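You operate a simulated robot arm through the tools that you are given. There is no shell and no other tool. Be economical: measure what you need, move in short steps, check, and stop when the job is done.

You run a simulated two-armed robot. Do the job below in one go: nothing can be reset, and whatever is moved stays where it is left.

## Task
Start the malt lift, then start the feed once the amps have settled.
Fine: switch the malt lift's key on and set the AMPS knob to LIFT first.

It is judged by the outcome, as a careful person would: the job done as asked, and still so three seconds after it is handed in. It fails if anything else is knocked over, pushed out of place, dropped, spilled or broken.

## Robot
Two 7-joint arms with fingered hands on one trunk, on a base that drives. Base frame: it is fixed to the floor where the robot stands at the start and does not move with it; the origin is under the middle of the robot, x ahead of it, y to its left, z up. Units: mm, degrees, N and s.
The left shoulder is at the start at [68, 185, 1164], the right one opposite. With the tool pointing down near the work surface each hand reaches from about 100 to 840 mm from the robot's upright axis, wherever it stands, measured 20 degrees to its own side. Places, roughly: amps knob [600, -200, 900]; black key [500, -5000, 1000]; blue key [500, -1250, 1000]; control desk [800, -2600, 600]; feed start button [600, -300, 900]; feed stop button [500, -300, 900]; green key [500, -1750, 1000]; juice pump start button [600, -3000, 900]; juice pump stop button [500, -3000, 900]; juice pump switch [500, -3000, 900]; kettle heat knob [500, -4200, 900]; kettle pump start button [600, -4900, 900]; kettle pump stop button [500, -4900, 900]; kettle pump switch [500, -4900, 900]; kettle stirrer start button [600, -4400, 900]; kettle stirrer stop button [500, -4400, 900]. Payload 4 kg a hand.
Tool frame (each hand has its own): the origin (TCP) lies between the finger pads and is the grasp point; the fingertips stand 26 mm ahead of it; z points along the fingers, y is the line along which they close. Largest opening 132 mm; the body of the gripper starts 73 mm behind the TCP. The gripper is a hand of 3 fingers: y runs from the thumb to the fingers, the wrist lies at [0, 0, -224] in the tool frame.
Orientation is that of the tool frame in the base frame, as a unit quaternion [w, x, y, z]. With the fingers straight down and closing along the base's y, the tool's x points along the base's -x, its y along +y and its z along -z.

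## Interface
- The arms move only by the tool move_arm. It takes "left_motion", "right_motion" or both (then of equal length, played together; a hand with none holds still); each is text: rows parted by semicolons, each of 6 numbers parted by spaces: the shift along the tool's x, y, z in mm, then the turn, a rotation vector about the tool's x, y, z in degrees. In form: x y z wx wy wz; .... A call has 1 to 10 rows; each row is the pose to reach, as a shift and turn from the pose commanded when the call began, along the tool's axes at that moment. A row lasts 0.2 s, in which the tool goes at most 50 mm and 8.6 degrees; a call with a longer step from one row to the next is refused whole. Where a pose cannot be reached the arm comes as near as it can. A force on the tool above 40 N (or 10 N above the force at the start of the call, whichever is more), or a blocked arm, ends the call early, and 0.2 s more pass. In this call time passes only in rows, and 0.2 s behind the last. The reply holds the time, the measured pose of the TCP, the force on the tool along the base axes, the opening and the grip force, in the units named above and with some noise, with the torque about the TCP (base axes, N m) and any sound that the robot's microphone picked up.
- Cameras (640 x 400 px; columns grow to the right, rows downward): "scene" is now at [185.7, -16.7, 1397.1]; the picture's right is [-0.13, -0.99, 0.02], its down [-0.56, 0.06, -0.82] and it looks along [0.82, -0.12, -0.57] (base axes); focal length 214 px, centre (320, 200). "left" rides on the left gripper at [-61, 3, -92] in its tool frame; the picture's right is [-0.05, -1.00, 0.00], its down [0.83, -0.04, -0.55] and it looks along [0.55, -0.03, 0.83] (tool axes); focal length 230 px, centre (320, 200). "right" rides on the right gripper at [62, 3, -92] in its tool frame; the picture's right is [-0.05, 1.00, 0.00], its down [-0.83, -0.04, -0.56] and it looks along [-0.55, -0.03, 0.83] (tool axes); focal length 230 px, centre (320, 200). There is no depth. A picture from a camera that has moved, and an enlarged one, comes with that camera's place and axes in the base frame and with its lens. The place of the scene camera against the robot may be out by one fixed shift of up to 12 mm in any direction.
- camera(camera): a new picture of that camera. It takes no simulated time.
- raise_lower(by): slides the trunk up (or, below 0, down) by that many mm; the arms and the scene camera ride with it, the base frame stays. It gives what a move gives, with no picture.
- drive_base(legs): drives the robot by 1 to 6 legs, each [ahead, left, turn to the left] in mm, mm and degrees, along the robot's own axes; the way and the turn of a leg run together, so that a leg with both is an arc; at most 1500 mm and 180 degrees a leg. The arms and the cameras ride along, it lands a little off, and it stops where it bumps. It gives what a move gives.
- set_fingers(finger1, finger2, thumb_bend, hand): sets how far each is bent, from 0 (flat) to 1 (curled in); at 0.3 the hand is open as for a grip, at 0.7 the pads meet at the TCP. One left out holds its place. A second passes; each finger stops where it meets its share of the squeeze, and holds until it gets a number again. It is the only way to open and close the hand. It gives what a move gives, with no picture; readings hold the bend of each and the force on the fingers (four entries, about 0 where the hand has none), thumb and palm.
- turn_head(pan, tilt): turns the head with the scene camera to pan (to the left, within 86 degrees either way) and tilt (down, from -29 to 69), counted from straight ahead of the robot. It gives what a move gives.
- inspect(camera, box): a new picture of the part [left, top, right, bottom] of that camera's present view, enlarged. It takes no simulated time.
- finish_job(): hands the job in; it is judged then, once.

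Work in short steps. Places have to be worked out from the pictures, the camera data and where the tool is seen: move nearer, look again, correct. Check each grasp and each placing, and mend what went wrong. You have 120 turns and 88 pictures in all, those below and enlarged ones among them. Open the grippers and draw the arms clear of the work before you hand the job in, unless the task says otherwise; then end with one line.

The tools are called after "Emit:" by a JSON object that holds its "op" and its "data". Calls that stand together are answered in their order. move_arm: Moves the arms, as the interface text tells. Its arguments: {"type":"object","properties":{"left_motion":{"type":"string"},"right_motion":{"type":"string"}},"required":[]} The other tools are called the same way: raise_lower (by) slides the trunk up or down; set_fingers (finger1, finger2, thumb_bend, hand) moves the fingers one by one; drive_base (legs) drives the base; turn_head (pan, tilt) turns the head that bears the scene camera; camera (camera) takes a picture; inspect (camera, box) takes an enlarged picture of a part of a camera's view; finish_job () hands the job in.

At the start:

```text
time_s: 0.0
left_eef_pos: [484.7, 71.6, 1212.2]
left_tcp_rot: [0.0, 0.0, 1.0, -0.001]
left_force: [0.0, -0.2, 0.0]
left_torque: [0.03, -0.03, 0.0]
left_grip_width: 131.7
left_grasp_force: 0.1
left_shape: jaw
left_bend: [0.3, 0.3, 0.3]
left_finger forces: [0.0, 0.0, 0.0, 0.0, 0.0, 0.0]
right_eef_pos: [417.3, -254.7, 1247.9]
right_tcp_rot: [0.0, 0.001, 1.0, -0.001]
right_force: [0.0, 0.1, 0.0]
right_torque: [0.0, 0.02, -0.04]
right_grip_width: 131.9
right_grasp_force: 0.0
right_shape: jaw
right_bend: [0.3, 0.3, 0.3]
right_finger forces: [0.1, 0.0, 0.0, 0.0, 0.0, 0.0]
trunk travel left (down, up): [-200.0, 262.0]
robot x, y, heading: [-4.1, 1.8, 0.1]
head pan, tilt: [-7.7, 24.5]
```

scene: 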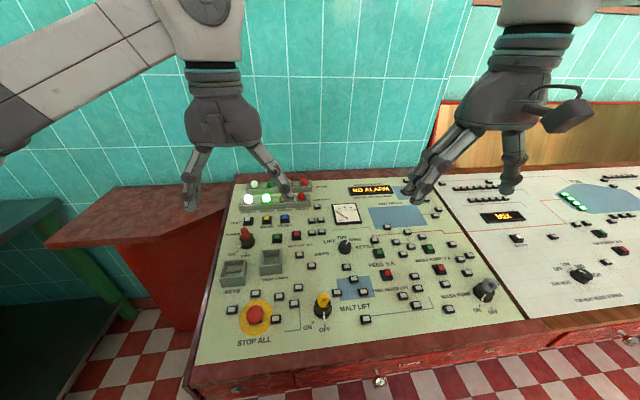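
right: 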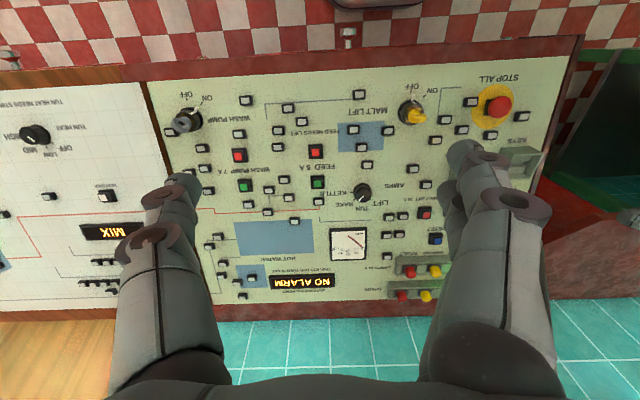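
left: 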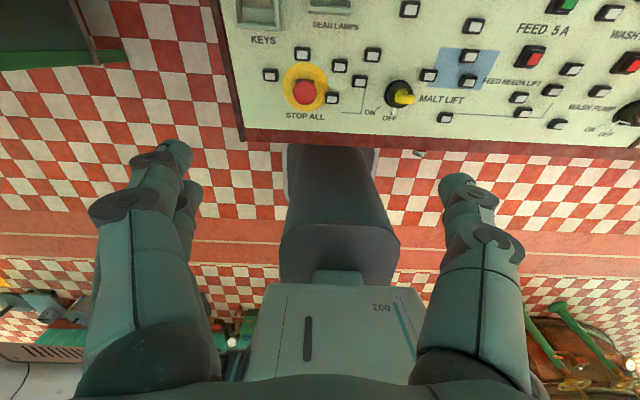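

I start by looking closely at the panel around the malt lift switch, the AMPS knob and the feed buttons.

Emit:
{"op": "inspect", "data": {"camera": "scene", "box": [200, 170, 360, 270]}}

Emit:
{"op": "inspect", "data": {"camera": "scene", "box": [200, 260, 360, 360]}}

Emit:
{"op": "inspect", "data": {"camera": "scene", "box": [310, 200, 510, 325]}}

```text
4.00 times, centred on (280, 220) of scene
camera zoom: at [185.7, -16.7, 1397.1], right [-0.13, -0.99, 0.02], down [-0.56, 0.06, -0.82], along [0.82, -0.12, -0.57], focal length 858 px, centre (480, 120)
```

zoom: 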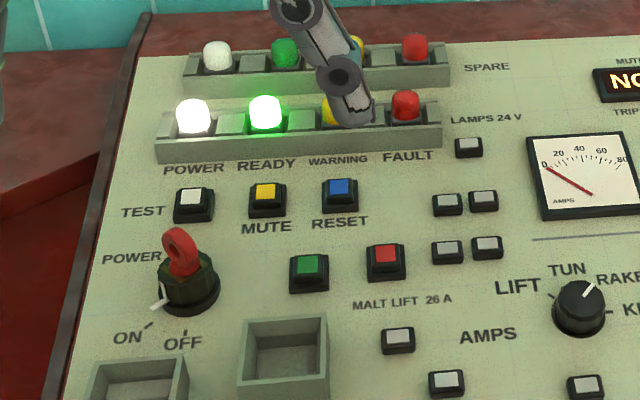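

```text
4.00 times, centred on (280, 310) of scene
camera zoom: at [185.7, -16.7, 1397.1], right [-0.13, -0.99, 0.02], down [-0.56, 0.06, -0.82], along [0.82, -0.12, -0.57], focal length 858 px, centre (480, -240)
```

zoom: 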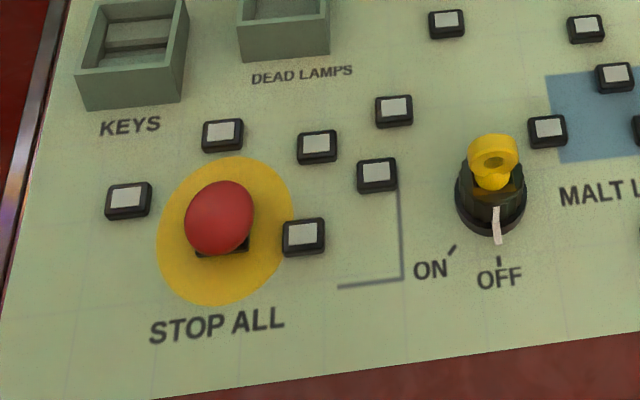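

```text
3.20 times, centred on (410, 262) of scene
camera zoom: at [185.7, -16.7, 1397.1], right [-0.13, -0.99, 0.02], down [-0.56, 0.06, -0.82], along [0.82, -0.12, -0.57], focal length 686 px, centre (32, 0)
```

zoom: 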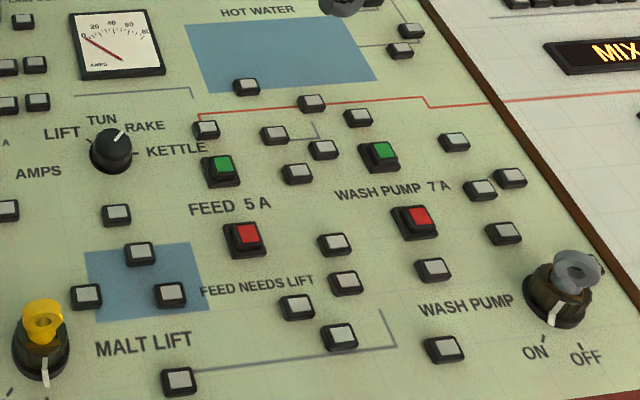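

The yellow key is in the malt lift switch, pointing to OFF, with ON about 45° clockwise from above. AMPS points to RAKE. From triangulation the key is near (485, -75, 835). I move the left hand aside and bring the right hand nearer for better measurements.

Emit:
{"op": "move_arm", "data": {"left_motion": "0 40 0 0 0 0; 0 80 0 0 0 0; 0 120 0 0 0 0; 0 160 0 0 0 0; 0 200 0 0 0 0", "right_motion": "0 30 25 0 0 0; 0 60 50 0 0 0; 0 90 80 0 0 0; 0 120 110 0 0 0; 0 150 140 0 0 0"}}

Emit:
{"op": "camera", "data": {"camera": "right"}}

Emit:
{"op": "camera", "data": {"camera": "scene"}}

```text
time_s: 1.2
left_eef_pos: [483.1, 273.4, 1211.9]
left_tcp_rot: [-0.001, 0.0, 1.0, 0.0]
left_force: [0.5, 0.1, -0.4]
left_torque: [0.03, 0.02, -0.02]
left_grip_width: 132.0
left_grasp_force: 0.0
left_shape: jaw
left_bend: [0.3, 0.3, 0.3]
left_finger forces: [0.0, 0.1, 0.0, 0.0, 0.0, 0.0]
right_eef_pos: [418.0, -101.1, 1106.6]
right_tcp_rot: [0.0, 0.002, 1.0, -0.001]
right_force: [0.2, -0.3, -0.3]
right_torque: [0.02, 0.02, 0.01]
right_grip_width: 131.7
right_grasp_force: 0.1
right_shape: jaw
right_bend: [0.3, 0.3, 0.3]
right_finger forces: [0.1, 0.0, 0.1, 0.0, 0.0, 0.1]
trunk travel left (down, up): [-200.0, 262.0]
robot x, y, heading: [-2.4, 2.7, -0.1]
head pan, tilt: [-7.7, 24.5]
```

```text
81 pictures are left
camera right: at [355.8, -98.4, 1199.6], right [0.05, 1.0, 0.0], down [0.83, -0.05, 0.56], along [0.55, -0.03, -0.83], focal length 230 px, centre (320, 200)
```

right: 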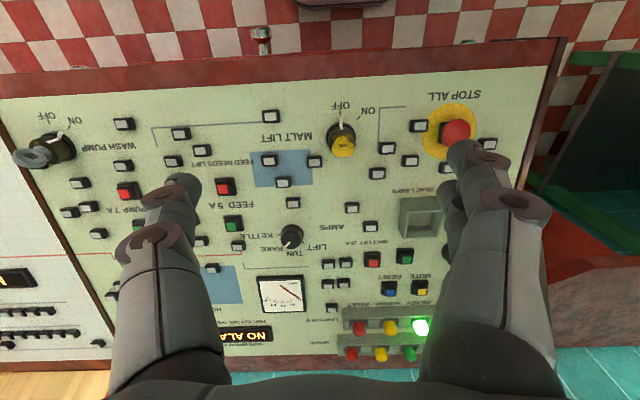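

```text
80 pictures are left
camera scene: at [187.2, -15.1, 1396.8], right [-0.13, -0.99, 0.02], down [-0.56, 0.05, -0.82], along [0.81, -0.12, -0.57], focal length 214 px, centre (320, 200)
```

scene: 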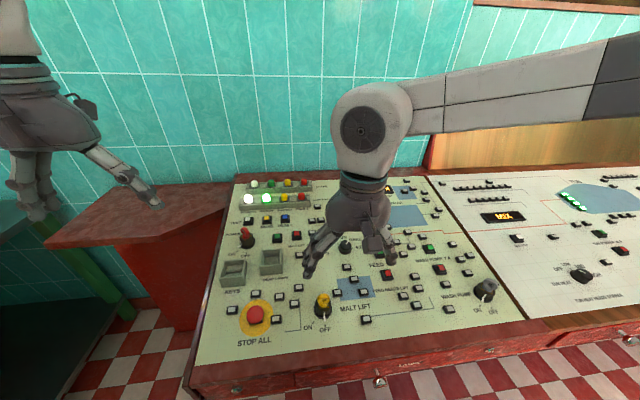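

Triangulation is still rough (z 775–835 for the key), so I take a zoomed picture here and another after a shift, to get accurate panel geometry.

Emit:
{"op": "inspect", "data": {"camera": "right", "box": [200, 80, 440, 280]}}

Emit:
{"op": "move_arm", "data": {"right_motion": "40 0 0 0 0 0; 80 0 0 0 0 0; 120 0 0 0 0 0; 140 0 0 0 0 0"}}

Emit:
{"op": "inspect", "data": {"camera": "right", "box": [200, 100, 440, 300]}}

```text
2.00 times, centred on (320, 180) of right
camera zoom: at [355.8, -98.4, 1199.6], right [0.05, 1.0, 0.0], down [0.83, -0.05, 0.56], along [0.55, -0.03, -0.83], focal length 460 px, centre (320, 240)
```

zoom: 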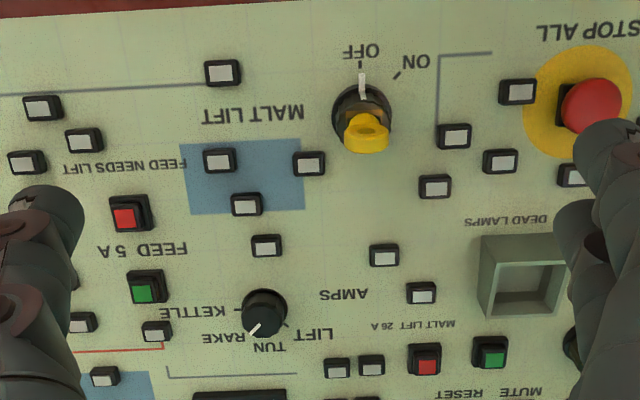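

```text
time_s: 2.2
left_eef_pos: [480.9, 271.9, 1214.2]
left_tcp_rot: [0.001, 0.0, 1.0, 0.0]
left_force: [0.8, 0.7, -0.3]
left_torque: [-0.03, 0.02, 0.0]
left_grip_width: 132.0
left_grasp_force: 0.0
left_shape: jaw
left_bend: [0.3, 0.3, 0.3]
left_finger forces: [0.0, 0.0, 0.0, 0.0, 0.0, 0.1]
right_eef_pos: [275.7, -104.1, 1107.1]
right_tcp_rot: [0.002, 0.001, 1.0, 0.0]
right_force: [-0.8, 1.4, 0.2]
right_torque: [0.02, -0.01, 0.01]
right_grip_width: 131.7
right_grasp_force: 0.0
right_shape: jaw
right_bend: [0.3, 0.3, 0.3]
right_finger forces: [0.0, 0.1, 0.1, 0.0, 0.2, 0.1]
trunk travel left (down, up): [-200.0, 262.0]
robot x, y, heading: [-3.3, -0.5, -0.2]
head pan, tilt: [-7.7, 24.5]
```

```text
2.00 times, centred on (320, 200) of right
camera zoom: at [214.7, -100.9, 1200.5], right [0.05, 1.0, 0.0], down [0.83, -0.04, 0.56], along [0.56, -0.03, -0.83], focal length 460 px, centre (320, 200)
```

zoom: 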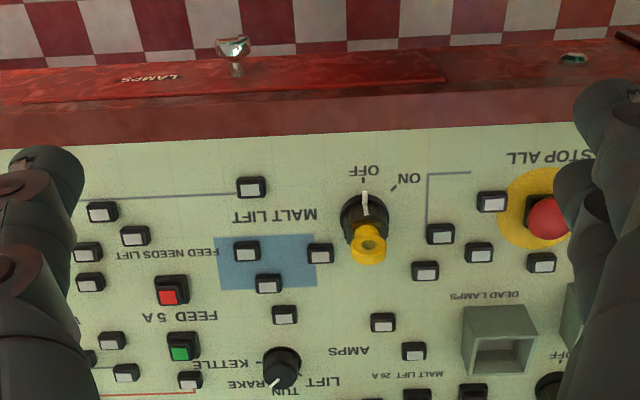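

Panel plane comes out as z ≈ 833 + 0.19·(x−450), tilted about 11°. The key bow is at about (476, -72, 883), thin along x. I turn the hand −90° about its axis so it closes along x, moving above the key.

Emit:
{"op": "move_arm", "data": {"right_motion": "-30 5 12 0 0 -7.5; -60 10 24 0 0 -15; -90 15 36 0 0 -22.5; -120 20 48 0 0 -30; -150 26 60 0 0 -37.5; -184 32 72 0 0 -45"}}

Emit:
{"op": "move_arm", "data": {"right_motion": "0 0 0 0 0 -7.5; 0 0 0 0 0 -15; 0 0 0 0 0 -22.5; 0 0 0 0 0 -30; 0 0 0 0 0 -37.5; 0 0 0 0 0 -45"}}

Emit:
{"op": "move_arm", "data": {"right_motion": "0 0 0 5.5 0 0; 0 0 0 11 0 0"}}

Emit:
{"op": "camera", "data": {"camera": "right"}}

Emit:
{"op": "camera", "data": {"camera": "scene"}}

```text
time_s: 3.6
left_eef_pos: [482.1, 271.4, 1211.6]
left_tcp_rot: [0.0, 0.0, 1.0, 0.0]
left_force: [-0.1, 0.8, -0.4]
left_torque: [0.0, -0.01, 0.01]
left_grip_width: 132.0
left_grasp_force: 0.1
left_shape: jaw
left_bend: [0.3, 0.3, 0.3]
left_finger forces: [0.0, 0.0, 0.0, 0.0, 0.0, 0.0]
right_eef_pos: [460.4, -70.2, 1036.1]
right_tcp_rot: [0.0, -0.383, 0.924, 0.0]
right_force: [-0.1, 0.2, -0.5]
right_torque: [0.03, 0.01, -0.01]
right_grip_width: 131.8
right_grasp_force: 0.0
right_shape: jaw
right_bend: [0.3, 0.3, 0.3]
right_finger forces: [0.0, 0.0, 0.1, 0.0, 0.0, 0.0]
trunk travel left (down, up): [-200.0, 262.0]
robot x, y, heading: [0.1, -0.8, 0.1]
head pan, tilt: [-7.7, 24.5]
```

```text
time_s: 5.0
left_eef_pos: [480.6, 272.9, 1213.7]
left_tcp_rot: [0.0, 0.0, 1.0, 0.001]
left_force: [-0.6, 0.2, -0.8]
left_torque: [-0.01, 0.03, 0.02]
left_grip_width: 131.8
left_grasp_force: 0.0
left_shape: jaw
left_bend: [0.3, 0.3, 0.3]
left_finger forces: [0.0, 0.1, 0.1, 0.1, 0.0, 0.1]
right_eef_pos: [461.0, -74.5, 1035.8]
right_tcp_rot: [0.0, -0.707, 0.708, 0.0]
right_force: [0.0, -0.2, 0.1]
right_torque: [0.02, 0.0, -0.01]
right_grip_width: 131.7
right_grasp_force: 0.1
right_shape: jaw
right_bend: [0.3, 0.3, 0.3]
right_finger forces: [0.0, 0.0, 0.0, 0.0, 0.0, 0.0]
trunk travel left (down, up): [-200.0, 262.0]
robot x, y, heading: [-3.2, 0.5, -0.1]
head pan, tilt: [-7.7, 24.5]
```

```text
time_s: 5.6
left_eef_pos: [479.8, 272.8, 1213.7]
left_tcp_rot: [0.0, 0.0, 1.0, -0.001]
left_force: [-0.8, -0.3, 0.1]
left_torque: [0.02, 0.0, 0.02]
left_grip_width: 131.6
left_grasp_force: 0.1
left_shape: jaw
left_bend: [0.3, 0.3, 0.3]
left_finger forces: [0.0, 0.0, 0.0, 0.1, 0.0, 0.0]
right_eef_pos: [462.6, -74.3, 1034.6]
right_tcp_rot: [0.069, -0.703, 0.704, -0.069]
right_force: [0.5, -0.5, 0.7]
right_torque: [0.05, -0.01, 0.01]
right_grip_width: 131.7
right_grasp_force: 0.0
right_shape: jaw
right_bend: [0.3, 0.3, 0.3]
right_finger forces: [0.0, 0.1, 0.0, 0.1, 0.0, 0.0]
trunk travel left (down, up): [-200.0, 262.0]
robot x, y, heading: [-2.3, -0.3, -0.0]
head pan, tilt: [-7.7, 24.5]
```

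```text
77 pictures are left
camera right: at [440.5, -135.3, 1125.7], right [-0.98, 0.05, -0.19], down [-0.06, 0.83, 0.55], along [0.19, 0.55, -0.81], focal length 230 px, centre (320, 200)
```

right: 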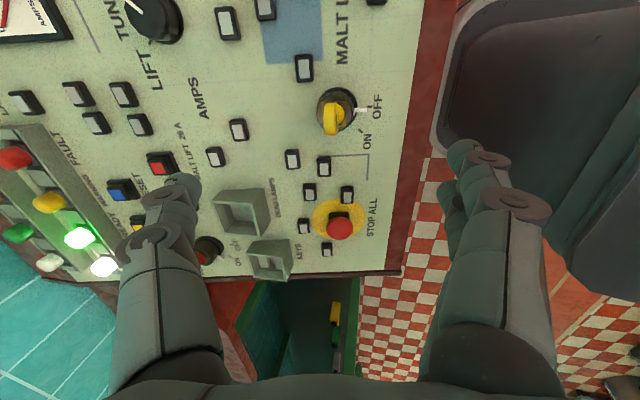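

```text
76 pictures are left
camera scene: at [185.1, -16.4, 1397.3], right [-0.13, -0.99, 0.02], down [-0.56, 0.06, -0.82], along [0.82, -0.12, -0.57], focal length 214 px, centre (320, 200)
```

scene: 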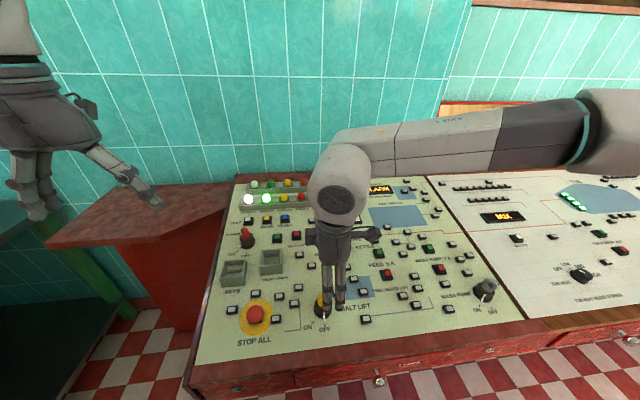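

The wrist view confirms the bow at about (478, -74, 883), thin along the closing direction. I pre-close the hand part way and descend along the panel normal, stopping short to check alignment.

Emit:
{"op": "set_fingers", "data": {"hand": "right", "finger1": 0.5, "finger2": 0.5, "thumb_bend": 0.5}}

Emit:
{"op": "move_arm", "data": {"right_motion": "0 6 30 0 0 0; 0 12 60 0 0 0; -1 17 90 0 0 0"}}

Emit:
{"op": "camera", "data": {"camera": "right"}}

Emit:
{"op": "inspect", "data": {"camera": "scene", "box": [260, 240, 390, 340]}}

```text
time_s: 6.6
left_eef_pos: [480.4, 272.5, 1212.9]
left_tcp_rot: [0.0, 0.0, 1.0, 0.0]
left_force: [-0.3, 0.3, 0.1]
left_torque: [0.03, 0.0, 0.01]
left_grip_width: 131.8
left_grasp_force: 0.1
left_shape: jaw
left_bend: [0.3, 0.3, 0.3]
left_finger forces: [0.1, 0.1, 0.0, 0.0, 0.1, 0.0]
right_eef_pos: [461.8, -74.8, 1034.8]
right_tcp_rot: [0.068, -0.703, 0.704, -0.067]
right_force: [-1.8, 0.7, -0.6]
right_torque: [-0.01, 0.0, 0.01]
right_grip_width: 68.4
right_grasp_force: 0.1
right_shape: fingers
right_bend: [0.5, 0.5, 0.5]
right_finger forces: [0.0, 0.0, 0.1, 0.0, 0.0, 0.0]
trunk travel left (down, up): [-200.0, 262.0]
robot x, y, heading: [0.1, 0.1, 0.2]
head pan, tilt: [-7.7, 24.5]
```

```text
time_s: 7.4
left_eef_pos: [483.0, 273.2, 1212.3]
left_tcp_rot: [0.0, 0.0, 1.0, 0.0]
left_force: [-0.5, -0.2, 0.3]
left_torque: [-0.01, 0.04, 0.01]
left_grip_width: 131.8
left_grasp_force: 0.0
left_shape: jaw
left_bend: [0.3, 0.3, 0.3]
left_finger forces: [0.0, 0.0, 0.0, 0.1, 0.0, 0.0]
right_eef_pos: [463.0, -73.0, 942.0]
right_tcp_rot: [0.068, -0.703, 0.705, -0.068]
right_force: [0.0, 1.6, -0.7]
right_torque: [0.03, -0.01, -0.03]
right_grip_width: 68.4
right_grasp_force: 0.0
right_shape: fingers
right_bend: [0.5, 0.5, 0.5]
right_finger forces: [0.1, 0.1, 0.0, 0.0, 0.0, 0.1]
trunk travel left (down, up): [-200.0, 262.0]
robot x, y, heading: [3.0, 0.5, -0.0]
head pan, tilt: [-7.7, 24.5]
```

```text
75 pictures are left
camera right: at [441.8, -134.7, 1032.0], right [-0.98, 0.05, -0.19], down [-0.06, 0.83, 0.55], along [0.19, 0.55, -0.81], focal length 230 px, centre (320, 200)
```

right: 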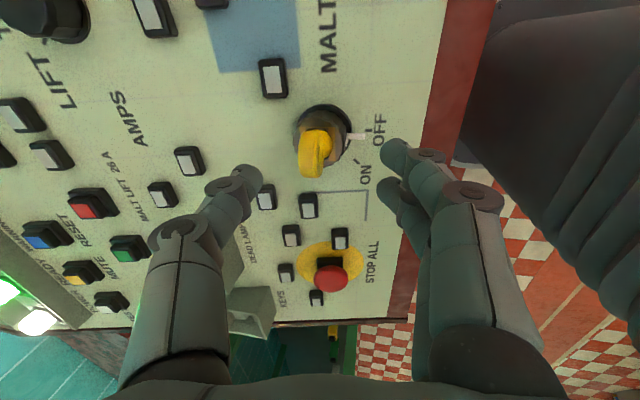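

```text
4.00 times, centred on (325, 290) of scene
camera zoom: at [186.5, -16.8, 1396.9], right [-0.13, -0.99, 0.02], down [-0.56, 0.06, -0.82], along [0.82, -0.12, -0.57], focal length 858 px, centre (300, -160)
```

zoom: 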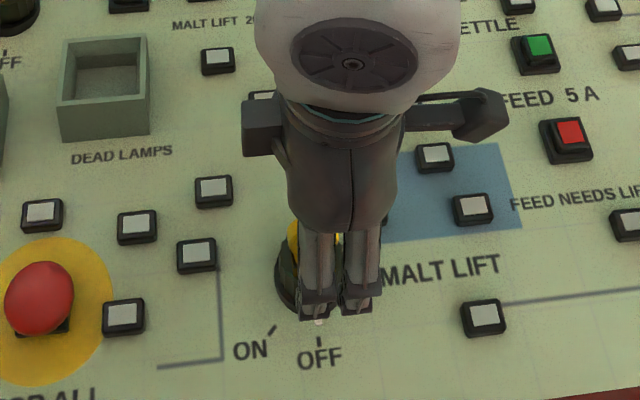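

Alignment looks good: the bow sits midway between thumb and fingers. I descend 46 mm along the tool axis.

Emit:
{"op": "move_arm", "data": {"right_motion": "-1 0 16 0 0 0; -1 -1 32 0 0 0; -2 -1 46 0 0 0"}}

Emit:
{"op": "camera", "data": {"camera": "right"}}

```text
time_s: 8.2
left_eef_pos: [481.1, 273.8, 1211.8]
left_tcp_rot: [0.0, 0.0, 1.0, 0.001]
left_force: [-0.3, -0.2, 0.0]
left_torque: [0.01, 0.02, -0.02]
left_grip_width: 132.0
left_grasp_force: 0.0
left_shape: jaw
left_bend: [0.3, 0.3, 0.3]
left_finger forces: [0.1, 0.0, 0.0, 0.0, 0.0, 0.0]
right_eef_pos: [473.3, -69.5, 896.9]
right_tcp_rot: [0.068, -0.703, 0.704, -0.068]
right_force: [0.4, -0.4, 0.2]
right_torque: [0.0, -0.03, -0.01]
right_grip_width: 68.4
right_grasp_force: 0.0
right_shape: fingers
right_bend: [0.5, 0.5, 0.5]
right_finger forces: [0.0, 0.0, 0.0, 0.0, 0.1, 0.0]
trunk travel left (down, up): [-200.0, 262.0]
robot x, y, heading: [-0.4, 2.5, 0.0]
head pan, tilt: [-7.7, 24.5]
```

```text
73 pictures are left
camera right: at [451.3, -132.2, 988.6], right [-0.98, 0.05, -0.19], down [-0.06, 0.83, 0.55], along [0.19, 0.55, -0.81], focal length 230 px, centre (320, 200)
```

right: 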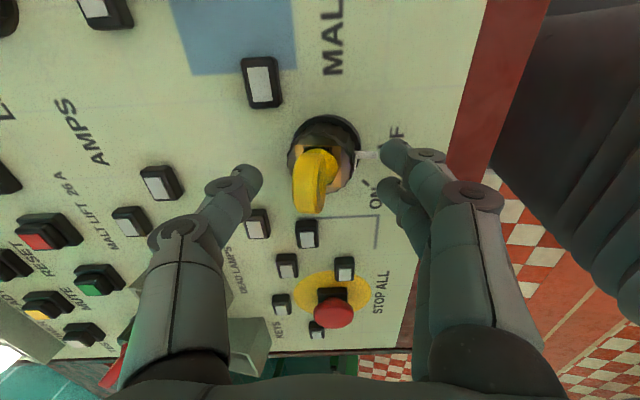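

The bow lies between the pads. I close the fingers on it.

Emit:
{"op": "set_fingers", "data": {"hand": "right", "finger1": 0.72, "finger2": 0.72, "thumb_bend": 0.72}}

Emit:
{"op": "camera", "data": {"camera": "right"}}

```text
time_s: 9.2
left_eef_pos: [481.5, 273.0, 1213.2]
left_tcp_rot: [0.0, 0.0, 1.0, 0.001]
left_force: [-0.5, 0.0, 0.7]
left_torque: [0.0, -0.04, -0.02]
left_grip_width: 131.7
left_grasp_force: 0.1
left_shape: jaw
left_bend: [0.3, 0.3, 0.3]
left_finger forces: [0.0, 0.0, 0.0, 0.1, 0.0, 0.0]
right_eef_pos: [472.5, -70.8, 897.5]
right_tcp_rot: [0.069, -0.704, 0.704, -0.068]
right_force: [0.4, 0.2, -0.2]
right_torque: [0.0, 0.0, 0.02]
right_grip_width: 12.6
right_grasp_force: 7.9
right_shape: fingers
right_bend: [0.7, 0.7, 0.69]
right_finger forces: [3.7, 3.7, 0.0, 0.1, 7.5, 0.0]
trunk travel left (down, up): [-200.0, 262.0]
robot x, y, heading: [0.8, -2.7, -0.1]
head pan, tilt: [-7.7, 24.5]
```

```text
72 pictures are left
camera right: at [451.0, -132.1, 988.7], right [-0.98, 0.05, -0.19], down [-0.06, 0.83, 0.55], along [0.19, 0.55, -0.81], focal length 230 px, centre (320, 200)
```

right: 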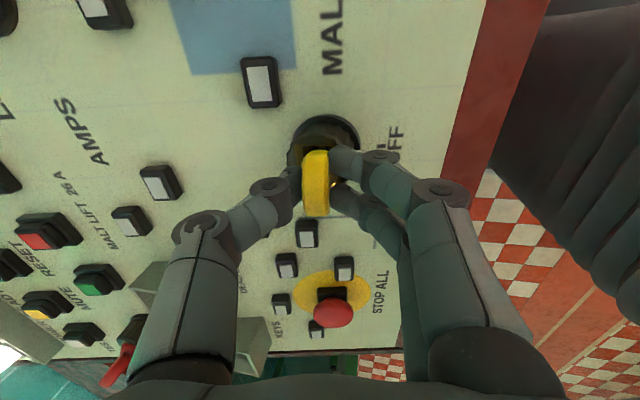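

Grip is good at 12.6 mm with 8 N. I turn the key 45° clockwise seen from above (+z of the tool) toward ON.

Emit:
{"op": "move_arm", "data": {"right_motion": "0 0 0 0 0 7.5; 0 0 0 0 0 15; 0 0 0 0 0 22.5; 0 0 0 0 0 30; 0 0 0 0 0 37.5; 0 0 0 0 0 45"}}

Emit:
{"op": "camera", "data": {"camera": "right"}}

Emit:
{"op": "inspect", "data": {"camera": "scene", "box": [200, 170, 400, 340]}}

```text
time_s: 10.6
left_eef_pos: [481.2, 273.5, 1213.2]
left_tcp_rot: [0.0, 0.0, 1.0, 0.0]
left_force: [-0.2, -0.8, 0.1]
left_torque: [-0.03, -0.02, -0.02]
left_grip_width: 131.8
left_grasp_force: 0.1
left_shape: jaw
left_bend: [0.3, 0.3, 0.3]
left_finger forces: [0.1, 0.0, 0.0, 0.1, 0.1, 0.0]
right_eef_pos: [469.9, -70.7, 899.1]
right_tcp_rot: [0.089, -0.379, 0.921, -0.036]
right_force: [0.1, 0.2, -1.9]
right_torque: [-0.02, 0.01, -0.01]
right_grip_width: 11.8
right_grasp_force: 7.2
right_shape: fingers
right_bend: [0.7, 0.7, 0.69]
right_finger forces: [3.6, 3.3, 0.0, 0.0, 7.2, 0.0]
trunk travel left (down, up): [-200.0, 262.0]
robot x, y, heading: [-1.2, -2.3, -0.1]
head pan, tilt: [-7.7, 24.5]
```

```text
71 pictures are left
camera right: at [408.4, -112.2, 981.0], right [-0.65, 0.75, -0.13], down [0.5, 0.55, 0.66], along [0.56, 0.37, -0.74], focal length 230 px, centre (320, 200)
```

right: 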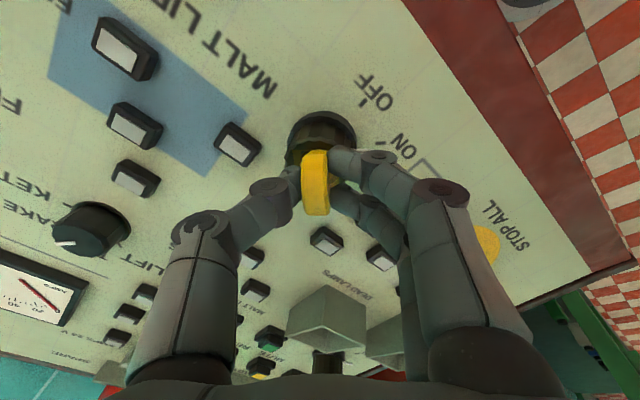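

```text
2.35 times, centred on (300, 255) of scene
camera zoom: at [185.9, -16.6, 1397.1], right [-0.13, -0.99, 0.02], down [-0.56, 0.06, -0.82], along [0.82, -0.12, -0.57], focal length 505 px, centre (367, 71)
```

zoom: 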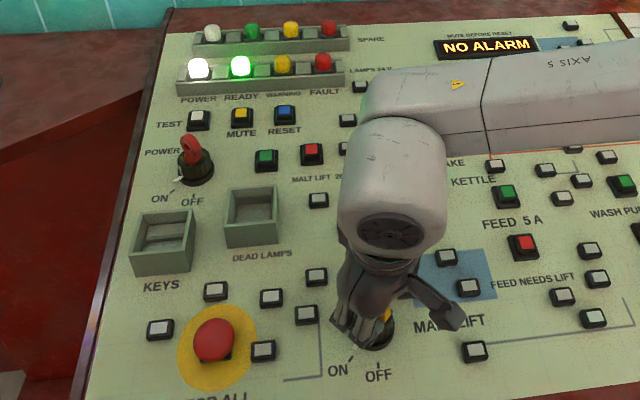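

The key turned with the hand. I open and draw back to check the pointer.

Emit:
{"op": "set_fingers", "data": {"hand": "right", "finger1": 0.5, "finger2": 0.5, "thumb_bend": 0.5}}

Emit:
{"op": "move_arm", "data": {"right_motion": "0 0 -30 0 0 0; 0 0 -60 0 0 0; 0 0 -90 0 0 0; 0 0 -120 0 0 0"}}

Emit:
{"op": "camera", "data": {"camera": "right"}}

```text
time_s: 11.6
left_eef_pos: [480.7, 272.1, 1212.0]
left_tcp_rot: [-0.001, 0.0, 1.0, -0.001]
left_force: [-0.4, 0.5, 0.4]
left_torque: [0.0, -0.02, 0.01]
left_grip_width: 131.8
left_grasp_force: 0.0
left_shape: jaw
left_bend: [0.3, 0.3, 0.3]
left_finger forces: [0.0, 0.1, 0.0, 0.0, 0.1, 0.0]
right_eef_pos: [471.9, -70.9, 899.6]
right_tcp_rot: [0.09, -0.38, 0.92, -0.036]
right_force: [-0.9, -0.5, 0.6]
right_torque: [0.01, -0.03, -0.01]
right_grip_width: 67.1
right_grasp_force: 0.1
right_shape: fingers
right_bend: [0.5, 0.5, 0.5]
right_finger forces: [0.0, 0.0, 0.1, 0.0, 0.1, 0.0]
trunk travel left (down, up): [-200.0, 262.0]
robot x, y, heading: [2.9, 1.6, -0.2]
head pan, tilt: [-7.7, 24.5]
```

```text
time_s: 12.6
left_eef_pos: [480.9, 273.7, 1213.0]
left_tcp_rot: [0.001, 0.0, 1.0, 0.001]
left_force: [-0.7, -0.4, -0.8]
left_torque: [-0.04, -0.03, -0.01]
left_grip_width: 131.8
left_grasp_force: 0.0
left_shape: jaw
left_bend: [0.3, 0.3, 0.3]
left_finger forces: [0.1, 0.0, 0.0, 0.1, 0.0, 0.1]
right_eef_pos: [450.1, -71.7, 1015.7]
right_tcp_rot: [0.09, -0.381, 0.92, -0.037]
right_force: [-0.3, 0.2, 0.1]
right_torque: [-0.02, -0.01, 0.01]
right_grip_width: 67.3
right_grasp_force: 0.0
right_shape: fingers
right_bend: [0.5, 0.5, 0.5]
right_finger forces: [0.1, 0.1, 0.0, 0.0, 0.0, 0.1]
trunk travel left (down, up): [-200.0, 262.0]
robot x, y, heading: [-0.5, 1.0, -0.1]
head pan, tilt: [-7.7, 24.5]
```

```text
69 pictures are left
camera right: at [386.1, -113.3, 1096.9], right [-0.66, 0.74, -0.13], down [0.5, 0.56, 0.66], along [0.56, 0.37, -0.74], focal length 230 px, centre (320, 200)
```

right: 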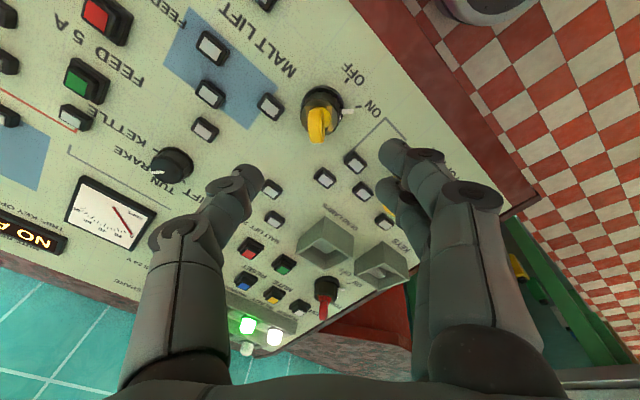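

The pointer now stands at ON and the key is upright. Next is the AMPS knob at about (642, -168, 870): I move over it while turning the hand to yaw +45°, so there is room to turn counter-clockwise.

Emit:
{"op": "move_arm", "data": {"right_motion": "-8 -30 5 0 0 7.5; -15 -60 10 0 0 15; -23 -90 15 0 0 22.5; -31 -121 20 0 0 30; -38 -151 25 0 0 37.5; -46 -181 30 0 0 45"}}

Emit:
{"op": "move_arm", "data": {"right_motion": "0 0 0 0 0 7.5; 0 0 0 0 0 15; 0 0 0 0 0 22.5; 0 0 0 0 0 30; 0 0 0 0 0 37.5; 0 0 0 0 0 45"}}

Emit:
{"op": "camera", "data": {"camera": "right"}}

Emit:
{"op": "camera", "data": {"camera": "scene"}}

```text
time_s: 14.0
left_eef_pos: [480.6, 271.3, 1213.1]
left_tcp_rot: [0.0, 0.0, 1.0, 0.0]
left_force: [0.4, 0.1, 0.0]
left_torque: [0.0, -0.02, 0.04]
left_grip_width: 132.0
left_grasp_force: 0.0
left_shape: jaw
left_bend: [0.3, 0.3, 0.3]
left_finger forces: [0.0, 0.0, 0.0, 0.0, 0.0, 0.0]
right_eef_pos: [612.0, -166.7, 1014.5]
right_tcp_rot: [0.096, 0.002, 0.995, 0.0]
right_force: [0.5, 0.4, -0.5]
right_torque: [-0.01, 0.04, 0.03]
right_grip_width: 67.3
right_grasp_force: 0.0
right_shape: fingers
right_bend: [0.5, 0.5, 0.5]
right_finger forces: [0.1, 0.1, 0.0, 0.0, 0.0, 0.1]
trunk travel left (down, up): [-200.0, 262.0]
robot x, y, heading: [0.1, -2.3, -0.3]
head pan, tilt: [-7.7, 24.5]
```

```text
time_s: 15.4
left_eef_pos: [479.7, 272.3, 1213.2]
left_tcp_rot: [0.001, 0.0, 1.0, -0.001]
left_force: [-0.8, 0.6, -0.8]
left_torque: [0.02, -0.02, 0.07]
left_grip_width: 131.6
left_grasp_force: 0.0
left_shape: jaw
left_bend: [0.3, 0.3, 0.3]
left_finger forces: [0.0, 0.0, 0.0, 0.0, 0.0, 0.0]
right_eef_pos: [617.2, -187.2, 1022.1]
right_tcp_rot: [0.086, 0.379, 0.921, 0.04]
right_force: [-1.4, 0.3, 0.3]
right_torque: [0.0, 0.01, 0.0]
right_grip_width: 67.0
right_grasp_force: 0.2
right_shape: fingers
right_bend: [0.5, 0.5, 0.5]
right_finger forces: [0.0, 0.1, 0.1, 0.1, 0.0, 0.0]
right hand out of reach, approached as far as the arm can: row 6
trunk travel left (down, up): [-200.0, 262.0]
robot x, y, heading: [1.0, 1.2, 0.0]
head pan, tilt: [-7.7, 24.5]
```

```text
68 pictures are left
camera right: at [559.4, -141.7, 1105.8], right [0.73, 0.67, 0.14], down [0.44, -0.62, 0.65], along [0.52, -0.41, -0.75], focal length 230 px, centre (320, 200)
```

right: 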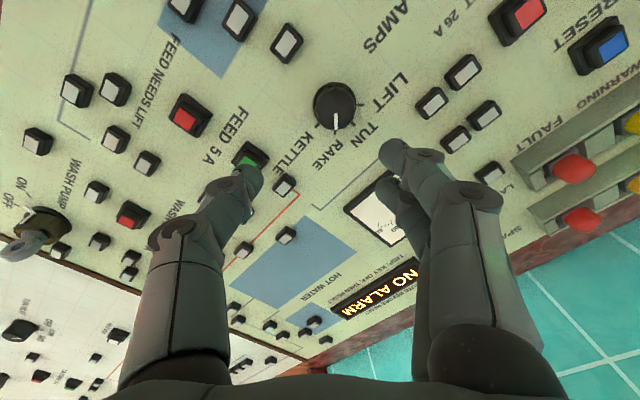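

```text
67 pictures are left
camera scene: at [185.2, -17.3, 1397.3], right [-0.13, -0.99, 0.02], down [-0.56, 0.06, -0.82], along [0.82, -0.12, -0.57], focal length 214 px, centre (320, 200)
```

scene: 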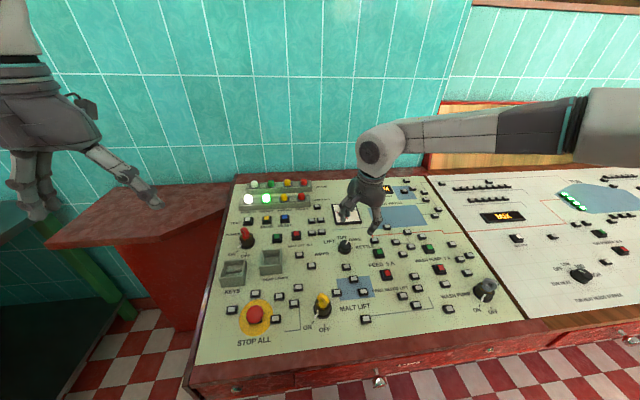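

The +45° yaw is at the limit of the arm here. I zoom on the knob to read the tick angles before choosing the grip yaw.

Emit:
{"op": "inspect", "data": {"camera": "right", "box": [270, 60, 398, 160]}}

```text
4.00 times, centred on (334, 110) of right
camera zoom: at [559.4, -141.7, 1105.8], right [0.73, 0.67, 0.14], down [0.44, -0.62, 0.65], along [0.52, -0.41, -0.75], focal length 920 px, centre (264, 560)
```

zoom: 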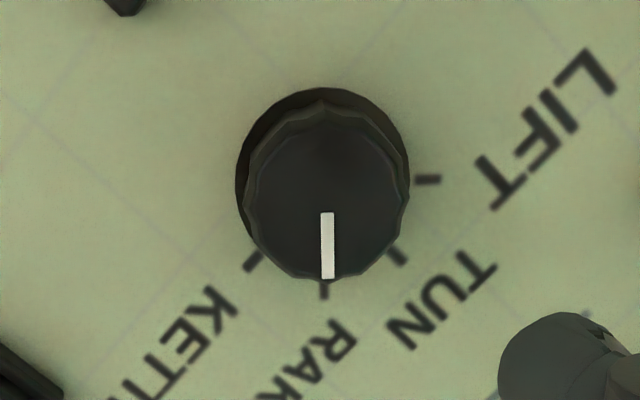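

The pointer is at RAKE; TUN is 45° and LIFT 90° counter-clockwise. Knob base centre is (648, -168, 871), about 18 mm high, radius about 20. I turn back to yaw 0 and will grip there, turning to −90°.

Emit:
{"op": "move_arm", "data": {"right_motion": "0 0 0 0 0 -7.5; 0 0 0 0 0 -15; 0 0 0 0 0 -22.5; 0 0 0 0 0 -30; 0 0 0 0 0 -37.5; 0 0 0 0 0 -45"}}

```text
time_s: 16.8
left_eef_pos: [481.6, 272.2, 1211.9]
left_tcp_rot: [0.0, 0.0, 1.0, -0.001]
left_force: [-0.1, 0.2, -0.1]
left_torque: [-0.03, -0.01, -0.01]
left_grip_width: 131.9
left_grasp_force: 0.1
left_shape: jaw
left_bend: [0.3, 0.3, 0.3]
left_finger forces: [0.1, 0.1, 0.0, 0.0, 0.0, 0.0]
right_eef_pos: [618.3, -185.9, 1021.4]
right_tcp_rot: [0.096, 0.0, 0.995, 0.0]
right_force: [0.9, 0.4, 0.2]
right_torque: [-0.05, 0.0, -0.01]
right_grip_width: 67.3
right_grasp_force: 0.0
right_shape: fingers
right_bend: [0.5, 0.5, 0.5]
right_finger forces: [0.0, 0.0, 0.0, 0.1, 0.0, 0.1]
trunk travel left (down, up): [-200.0, 262.0]
robot x, y, heading: [-3.4, -0.7, 0.2]
head pan, tilt: [-7.7, 24.5]
```

Axes are back at yaw 0. I move over the knob to about 70 mm above the panel.

Emit:
{"op": "move_arm", "data": {"right_motion": "0 9 28 0 0 0; 0 18 56 0 0 0; -1 18 83 0 0 0"}}

Emit:
{"op": "camera", "data": {"camera": "right"}}

```text
time_s: 17.6
left_eef_pos: [480.4, 272.0, 1212.4]
left_tcp_rot: [0.0, 0.0, 1.0, 0.0]
left_force: [1.5, -0.6, 0.2]
left_torque: [-0.01, 0.03, -0.02]
left_grip_width: 131.7
left_grasp_force: 0.1
left_shape: jaw
left_bend: [0.3, 0.3, 0.3]
left_finger forces: [0.0, 0.1, 0.0, 0.0, 0.1, 0.0]
right_eef_pos: [637.0, -170.2, 942.4]
right_tcp_rot: [0.097, 0.002, 0.995, 0.0]
right_force: [-0.9, -0.2, 0.6]
right_torque: [-0.05, 0.03, 0.02]
right_grip_width: 67.1
right_grasp_force: 0.2
right_shape: fingers
right_bend: [0.5, 0.5, 0.5]
right_finger forces: [0.0, 0.0, 0.0, 0.1, 0.1, 0.1]
trunk travel left (down, up): [-200.0, 262.0]
robot x, y, heading: [2.9, -3.7, -0.0]
head pan, tilt: [-7.7, 24.5]
```

```text
65 pictures are left
camera right: at [557.9, -167.3, 1021.5], right [0.05, 1.0, 0.01], down [0.71, -0.05, 0.7], along [0.7, -0.03, -0.71], focal length 230 px, centre (320, 200)
```

right: 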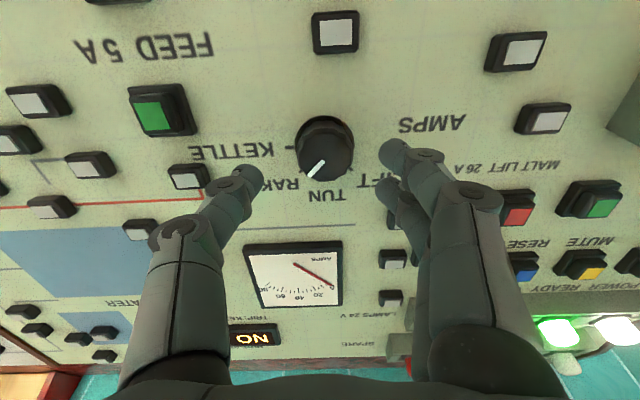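

The knob top is at about (643, -167, 888), between the fingers. I descend to put the fingertips around its sides.

Emit:
{"op": "move_arm", "data": {"right_motion": "2 1 12 0 0 0; 3 2 25 0 0 0; 4 3 38 0 0 0"}}

Emit:
{"op": "camera", "data": {"camera": "right"}}

```text
time_s: 18.4
left_eef_pos: [480.5, 273.0, 1213.0]
left_tcp_rot: [0.001, 0.001, 1.0, 0.0]
left_force: [-0.1, -0.7, 0.8]
left_torque: [0.03, -0.01, 0.02]
left_grip_width: 132.1
left_grasp_force: 0.1
left_shape: jaw
left_bend: [0.3, 0.3, 0.3]
left_finger forces: [0.0, 0.1, 0.1, 0.0, 0.1, 0.0]
right_eef_pos: [639.0, -162.9, 904.3]
right_tcp_rot: [0.097, 0.001, 0.995, 0.0]
right_force: [0.4, -0.7, 1.8]
right_torque: [-0.01, 0.0, -0.03]
right_grip_width: 67.6
right_grasp_force: 1.0
right_shape: fingers
right_bend: [0.5, 0.5, 0.5]
right_finger forces: [0.1, 0.5, 0.0, 0.1, 1.0, 0.0]
trunk travel left (down, up): [-200.0, 262.0]
robot x, y, heading: [-2.3, -1.2, -0.2]
head pan, tilt: [-7.7, 24.5]
```

```text
64 pictures are left
camera right: at [560.7, -160.5, 983.4], right [0.05, 1.0, 0.01], down [0.71, -0.05, 0.7], along [0.7, -0.03, -0.71], focal length 230 px, centre (320, 200)
```

right: 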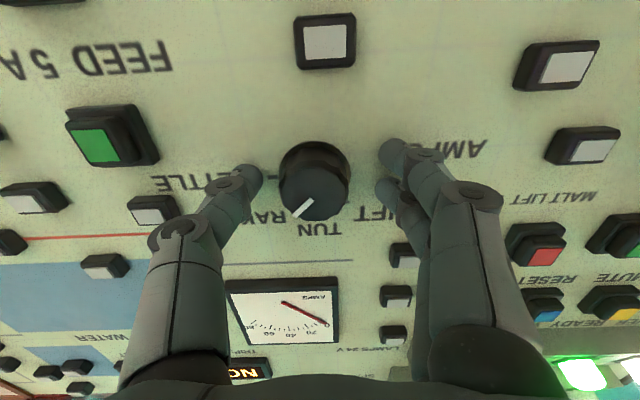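

I centre by 3 mm in y and lift 2 mm, as there is a trace of contact, then close on the knob.

Emit:
{"op": "move_arm", "data": {"right_motion": "0 -3 -2 0 0 0"}}

Emit:
{"op": "set_fingers", "data": {"hand": "right", "finger1": 0.7, "finger2": 0.7, "thumb_bend": 0.7}}

Emit:
{"op": "camera", "data": {"camera": "right"}}

```text
time_s: 18.8
left_eef_pos: [480.8, 272.6, 1213.4]
left_tcp_rot: [0.0, 0.0, 1.0, 0.0]
left_force: [-0.4, -0.4, 0.1]
left_torque: [0.0, 0.0, 0.0]
left_grip_width: 132.0
left_grasp_force: 0.1
left_shape: jaw
left_bend: [0.3, 0.3, 0.3]
left_finger forces: [0.1, 0.0, 0.0, 0.0, 0.0, 0.0]
right_eef_pos: [637.7, -166.9, 905.6]
right_tcp_rot: [0.095, 0.001, 0.995, -0.001]
right_force: [0.1, -0.2, 0.3]
right_torque: [0.02, -0.01, -0.01]
right_grip_width: 67.2
right_grasp_force: 0.1
right_shape: fingers
right_bend: [0.5, 0.5, 0.5]
right_finger forces: [0.0, 0.0, 0.0, 0.1, 0.0, 0.1]
trunk travel left (down, up): [-200.0, 262.0]
robot x, y, heading: [-1.6, -0.4, 0.3]
head pan, tilt: [-7.7, 24.5]
```

```text
time_s: 19.8
left_eef_pos: [481.3, 272.4, 1211.6]
left_tcp_rot: [0.0, 0.0, 1.0, 0.0]
left_force: [0.3, 1.0, 0.0]
left_torque: [-0.02, 0.0, 0.02]
left_grip_width: 132.1
left_grasp_force: 0.0
left_shape: jaw
left_bend: [0.3, 0.3, 0.3]
left_finger forces: [0.1, 0.0, 0.0, 0.0, 0.0, 0.1]
right_eef_pos: [637.9, -166.8, 905.0]
right_tcp_rot: [0.096, 0.0, 0.995, 0.0]
right_force: [-1.1, -1.1, -3.8]
right_torque: [0.0, 0.05, -0.03]
right_grip_width: 28.2
right_grasp_force: 12.0
right_shape: fingers
right_bend: [0.64, 0.61, 0.64]
right_finger forces: [4.6, 6.8, 0.0, 0.0, 11.9, 0.1]
trunk travel left (down, up): [-200.0, 262.0]
robot x, y, heading: [-0.3, -0.1, -0.0]
head pan, tilt: [-7.7, 24.5]
```

```text
63 pictures are left
camera right: at [560.2, -164.0, 984.4], right [0.05, 1.0, 0.01], down [0.71, -0.04, 0.7], along [0.7, -0.03, -0.71], focal length 230 px, centre (320, 200)
```

right: 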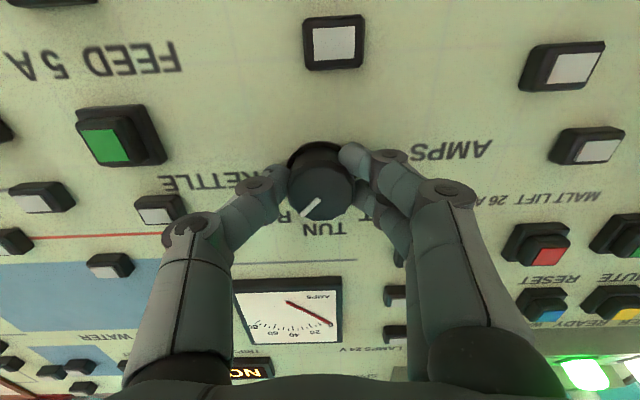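

Gripped with 12 N. I turn 90° counter-clockwise in two calls.

Emit:
{"op": "move_arm", "data": {"right_motion": "0 0 0 0 0 -7.5; 0 0 0 0 0 -15; 0 0 0 0 0 -22.5; 0 0 0 0 0 -30; 0 0 0 0 0 -37.5; 0 0 0 0 0 -45"}}

Emit:
{"op": "camera", "data": {"camera": "right"}}

```text
time_s: 21.2
left_eef_pos: [481.1, 270.8, 1212.8]
left_tcp_rot: [0.0, 0.0, 1.0, 0.0]
left_force: [-0.5, 0.2, 1.2]
left_torque: [-0.01, 0.02, 0.03]
left_grip_width: 132.2
left_grasp_force: 0.0
left_shape: jaw
left_bend: [0.3, 0.3, 0.3]
left_finger forces: [0.0, 0.1, 0.0, 0.1, 0.0, 0.0]
right_eef_pos: [638.8, -169.5, 905.2]
right_tcp_rot: [0.089, -0.381, 0.92, -0.037]
right_force: [2.4, -5.9, -2.2]
right_torque: [-0.16, -0.11, -0.06]
right_grip_width: 28.4
right_grasp_force: 11.3
right_shape: fingers
right_bend: [0.65, 0.62, 0.64]
right_finger forces: [3.4, 5.6, 0.0, 0.0, 14.5, 0.0]
trunk travel left (down, up): [-200.0, 262.0]
robot x, y, heading: [2.6, -0.9, -0.2]
head pan, tilt: [-7.7, 24.5]
```

```text
62 pictures are left
camera right: at [575.8, -210.6, 987.5], right [-0.66, 0.74, -0.13], down [0.5, 0.56, 0.66], along [0.56, 0.37, -0.74], focal length 230 px, centre (320, 200)
```

right: 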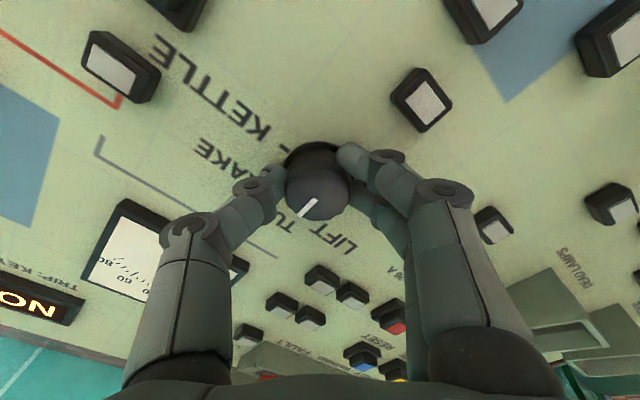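

The pointer follows the hand and is at TUN. I turn another 46°, taking up the 2–3 mm drift in y.

Emit:
{"op": "move_arm", "data": {"right_motion": "0 0 0 0 0 -7.5; 0 0 0 0 0 -15; 0 0 0 0 0 -22.5; 0 0 0 0 0 -30; 0 0 0 0 0 -38; 0 0 0 0 0 -46"}}

Emit:
{"op": "camera", "data": {"camera": "right"}}

```text
time_s: 22.6
left_eef_pos: [480.9, 271.3, 1212.0]
left_tcp_rot: [0.0, 0.0, 1.0, 0.001]
left_force: [0.2, 0.0, 0.3]
left_torque: [-0.02, 0.02, 0.03]
left_grip_width: 131.8
left_grasp_force: 0.0
left_shape: jaw
left_bend: [0.3, 0.3, 0.3]
left_finger forces: [0.0, 0.0, 0.0, 0.1, 0.1, 0.1]
right_eef_pos: [639.8, -170.3, 903.5]
right_tcp_rot: [-0.068, 0.71, -0.698, 0.069]
right_force: [9.7, -12.4, 6.3]
right_torque: [-0.26, -0.42, -0.23]
right_grip_width: 28.9
right_grasp_force: 13.5
right_shape: fingers
right_bend: [0.66, 0.63, 0.64]
right_finger forces: [4.3, 4.2, 0.0, 0.0, 19.1, 0.0]
trunk travel left (down, up): [-200.0, 262.0]
robot x, y, heading: [2.5, -0.3, 0.1]
head pan, tilt: [-7.7, 24.5]
```

```text
61 pictures are left
camera right: at [619.1, -232.4, 995.2], right [-0.98, 0.04, -0.19], down [-0.08, 0.83, 0.55], along [0.18, 0.56, -0.81], focal length 230 px, centre (320, 200)
```

right: 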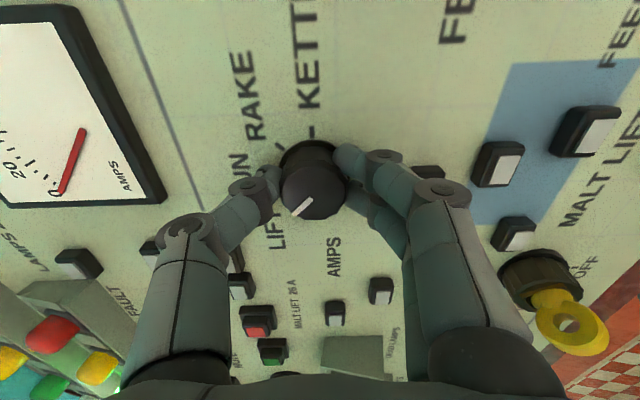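

The pointer appears to be at LIFT. I release, draw back along the normal and check.

Emit:
{"op": "set_fingers", "data": {"hand": "right", "finger1": 0.5, "finger2": 0.5, "thumb_bend": 0.5}}

Emit:
{"op": "move_arm", "data": {"right_motion": "0 0 -25 0 0 0; 0 0 -60 0 0 0; 0 0 -100 0 0 0; 0 0 -130 0 0 0"}}

Emit:
{"op": "camera", "data": {"camera": "right"}}

```text
time_s: 23.6
left_eef_pos: [480.6, 273.4, 1212.9]
left_tcp_rot: [0.0, 0.0, 1.0, -0.001]
left_force: [1.1, 0.4, 0.7]
left_torque: [0.02, 0.02, 0.0]
left_grip_width: 131.7
left_grasp_force: 0.0
left_shape: jaw
left_bend: [0.3, 0.3, 0.3]
left_finger forces: [0.0, 0.1, 0.0, 0.0, 0.0, 0.1]
right_eef_pos: [637.9, -169.0, 904.7]
right_tcp_rot: [-0.068, 0.709, -0.698, 0.069]
right_force: [-0.1, -0.2, 1.0]
right_torque: [0.0, -0.03, 0.0]
right_grip_width: 66.9
right_grasp_force: 0.6
right_shape: fingers
right_bend: [0.5, 0.5, 0.5]
right_finger forces: [0.1, 0.0, 0.0, 0.1, 1.1, 0.1]
trunk travel left (down, up): [-200.0, 262.0]
robot x, y, heading: [-0.1, 0.7, -0.1]
head pan, tilt: [-7.7, 24.5]
```

```text
time_s: 24.6
left_eef_pos: [480.1, 273.0, 1213.2]
left_tcp_rot: [0.001, -0.001, 1.0, -0.001]
left_force: [-0.3, -0.7, 1.0]
left_torque: [-0.01, -0.01, -0.03]
left_grip_width: 132.1
left_grasp_force: 0.1
left_shape: jaw
left_bend: [0.3, 0.3, 0.3]
left_finger forces: [0.0, 0.0, 0.1, 0.0, 0.0, 0.0]
right_eef_pos: [612.2, -164.9, 1034.8]
right_tcp_rot: [-0.068, 0.709, -0.698, 0.069]
right_force: [-1.0, -0.4, 0.2]
right_torque: [0.0, -0.02, 0.0]
right_grip_width: 67.2
right_grasp_force: 0.0
right_shape: fingers
right_bend: [0.5, 0.5, 0.5]
right_finger forces: [0.0, 0.0, 0.0, 0.0, 0.0, 0.0]
trunk travel left (down, up): [-200.0, 262.0]
robot x, y, heading: [-1.0, -0.2, 0.1]
head pan, tilt: [-7.7, 24.5]
```

```text
60 pictures are left
camera right: at [591.3, -227.0, 1124.8], right [-0.98, 0.04, -0.19], down [-0.08, 0.83, 0.55], along [0.18, 0.55, -0.81], focal length 230 px, centre (320, 200)
```

right: 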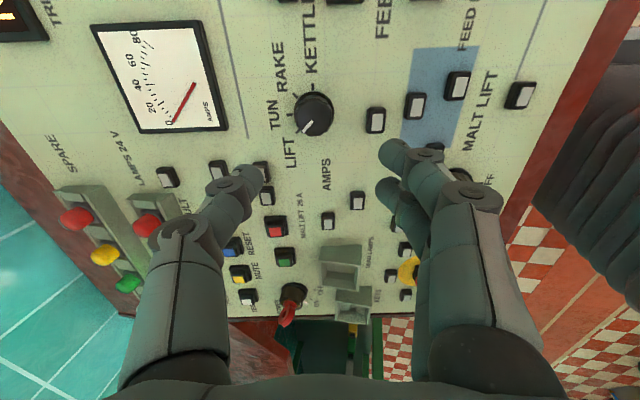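

Emit:
{"op": "inspect", "data": {"camera": "right", "box": [250, 60, 378, 170]}}

Emit:
{"op": "inspect", "data": {"camera": "right", "box": [210, 180, 390, 320]}}

```text
3.64 times, centred on (314, 115) of right
camera zoom: at [591.3, -227.0, 1124.8], right [-0.98, 0.04, -0.19], down [-0.08, 0.83, 0.55], along [0.18, 0.55, -0.81], focal length 837 px, centre (342, 509)
```

zoom: 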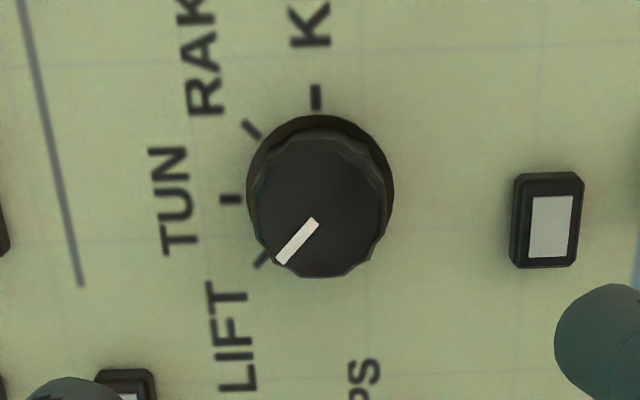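

```text
2.86 times, centred on (300, 250) of right
camera zoom: at [591.3, -227.0, 1124.8], right [-0.98, 0.04, -0.19], down [-0.08, 0.83, 0.55], along [0.18, 0.55, -0.81], focal length 657 px, centre (377, 57)
```

zoom: 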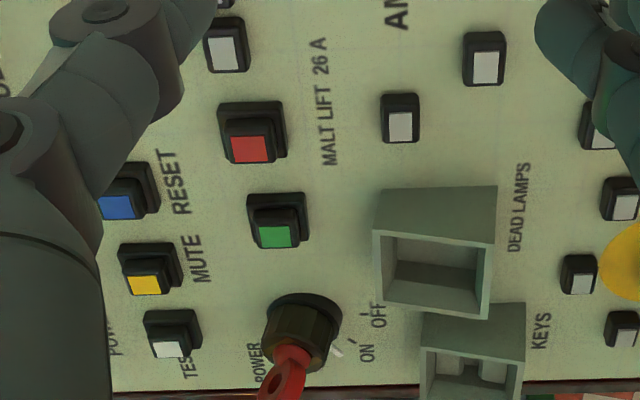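

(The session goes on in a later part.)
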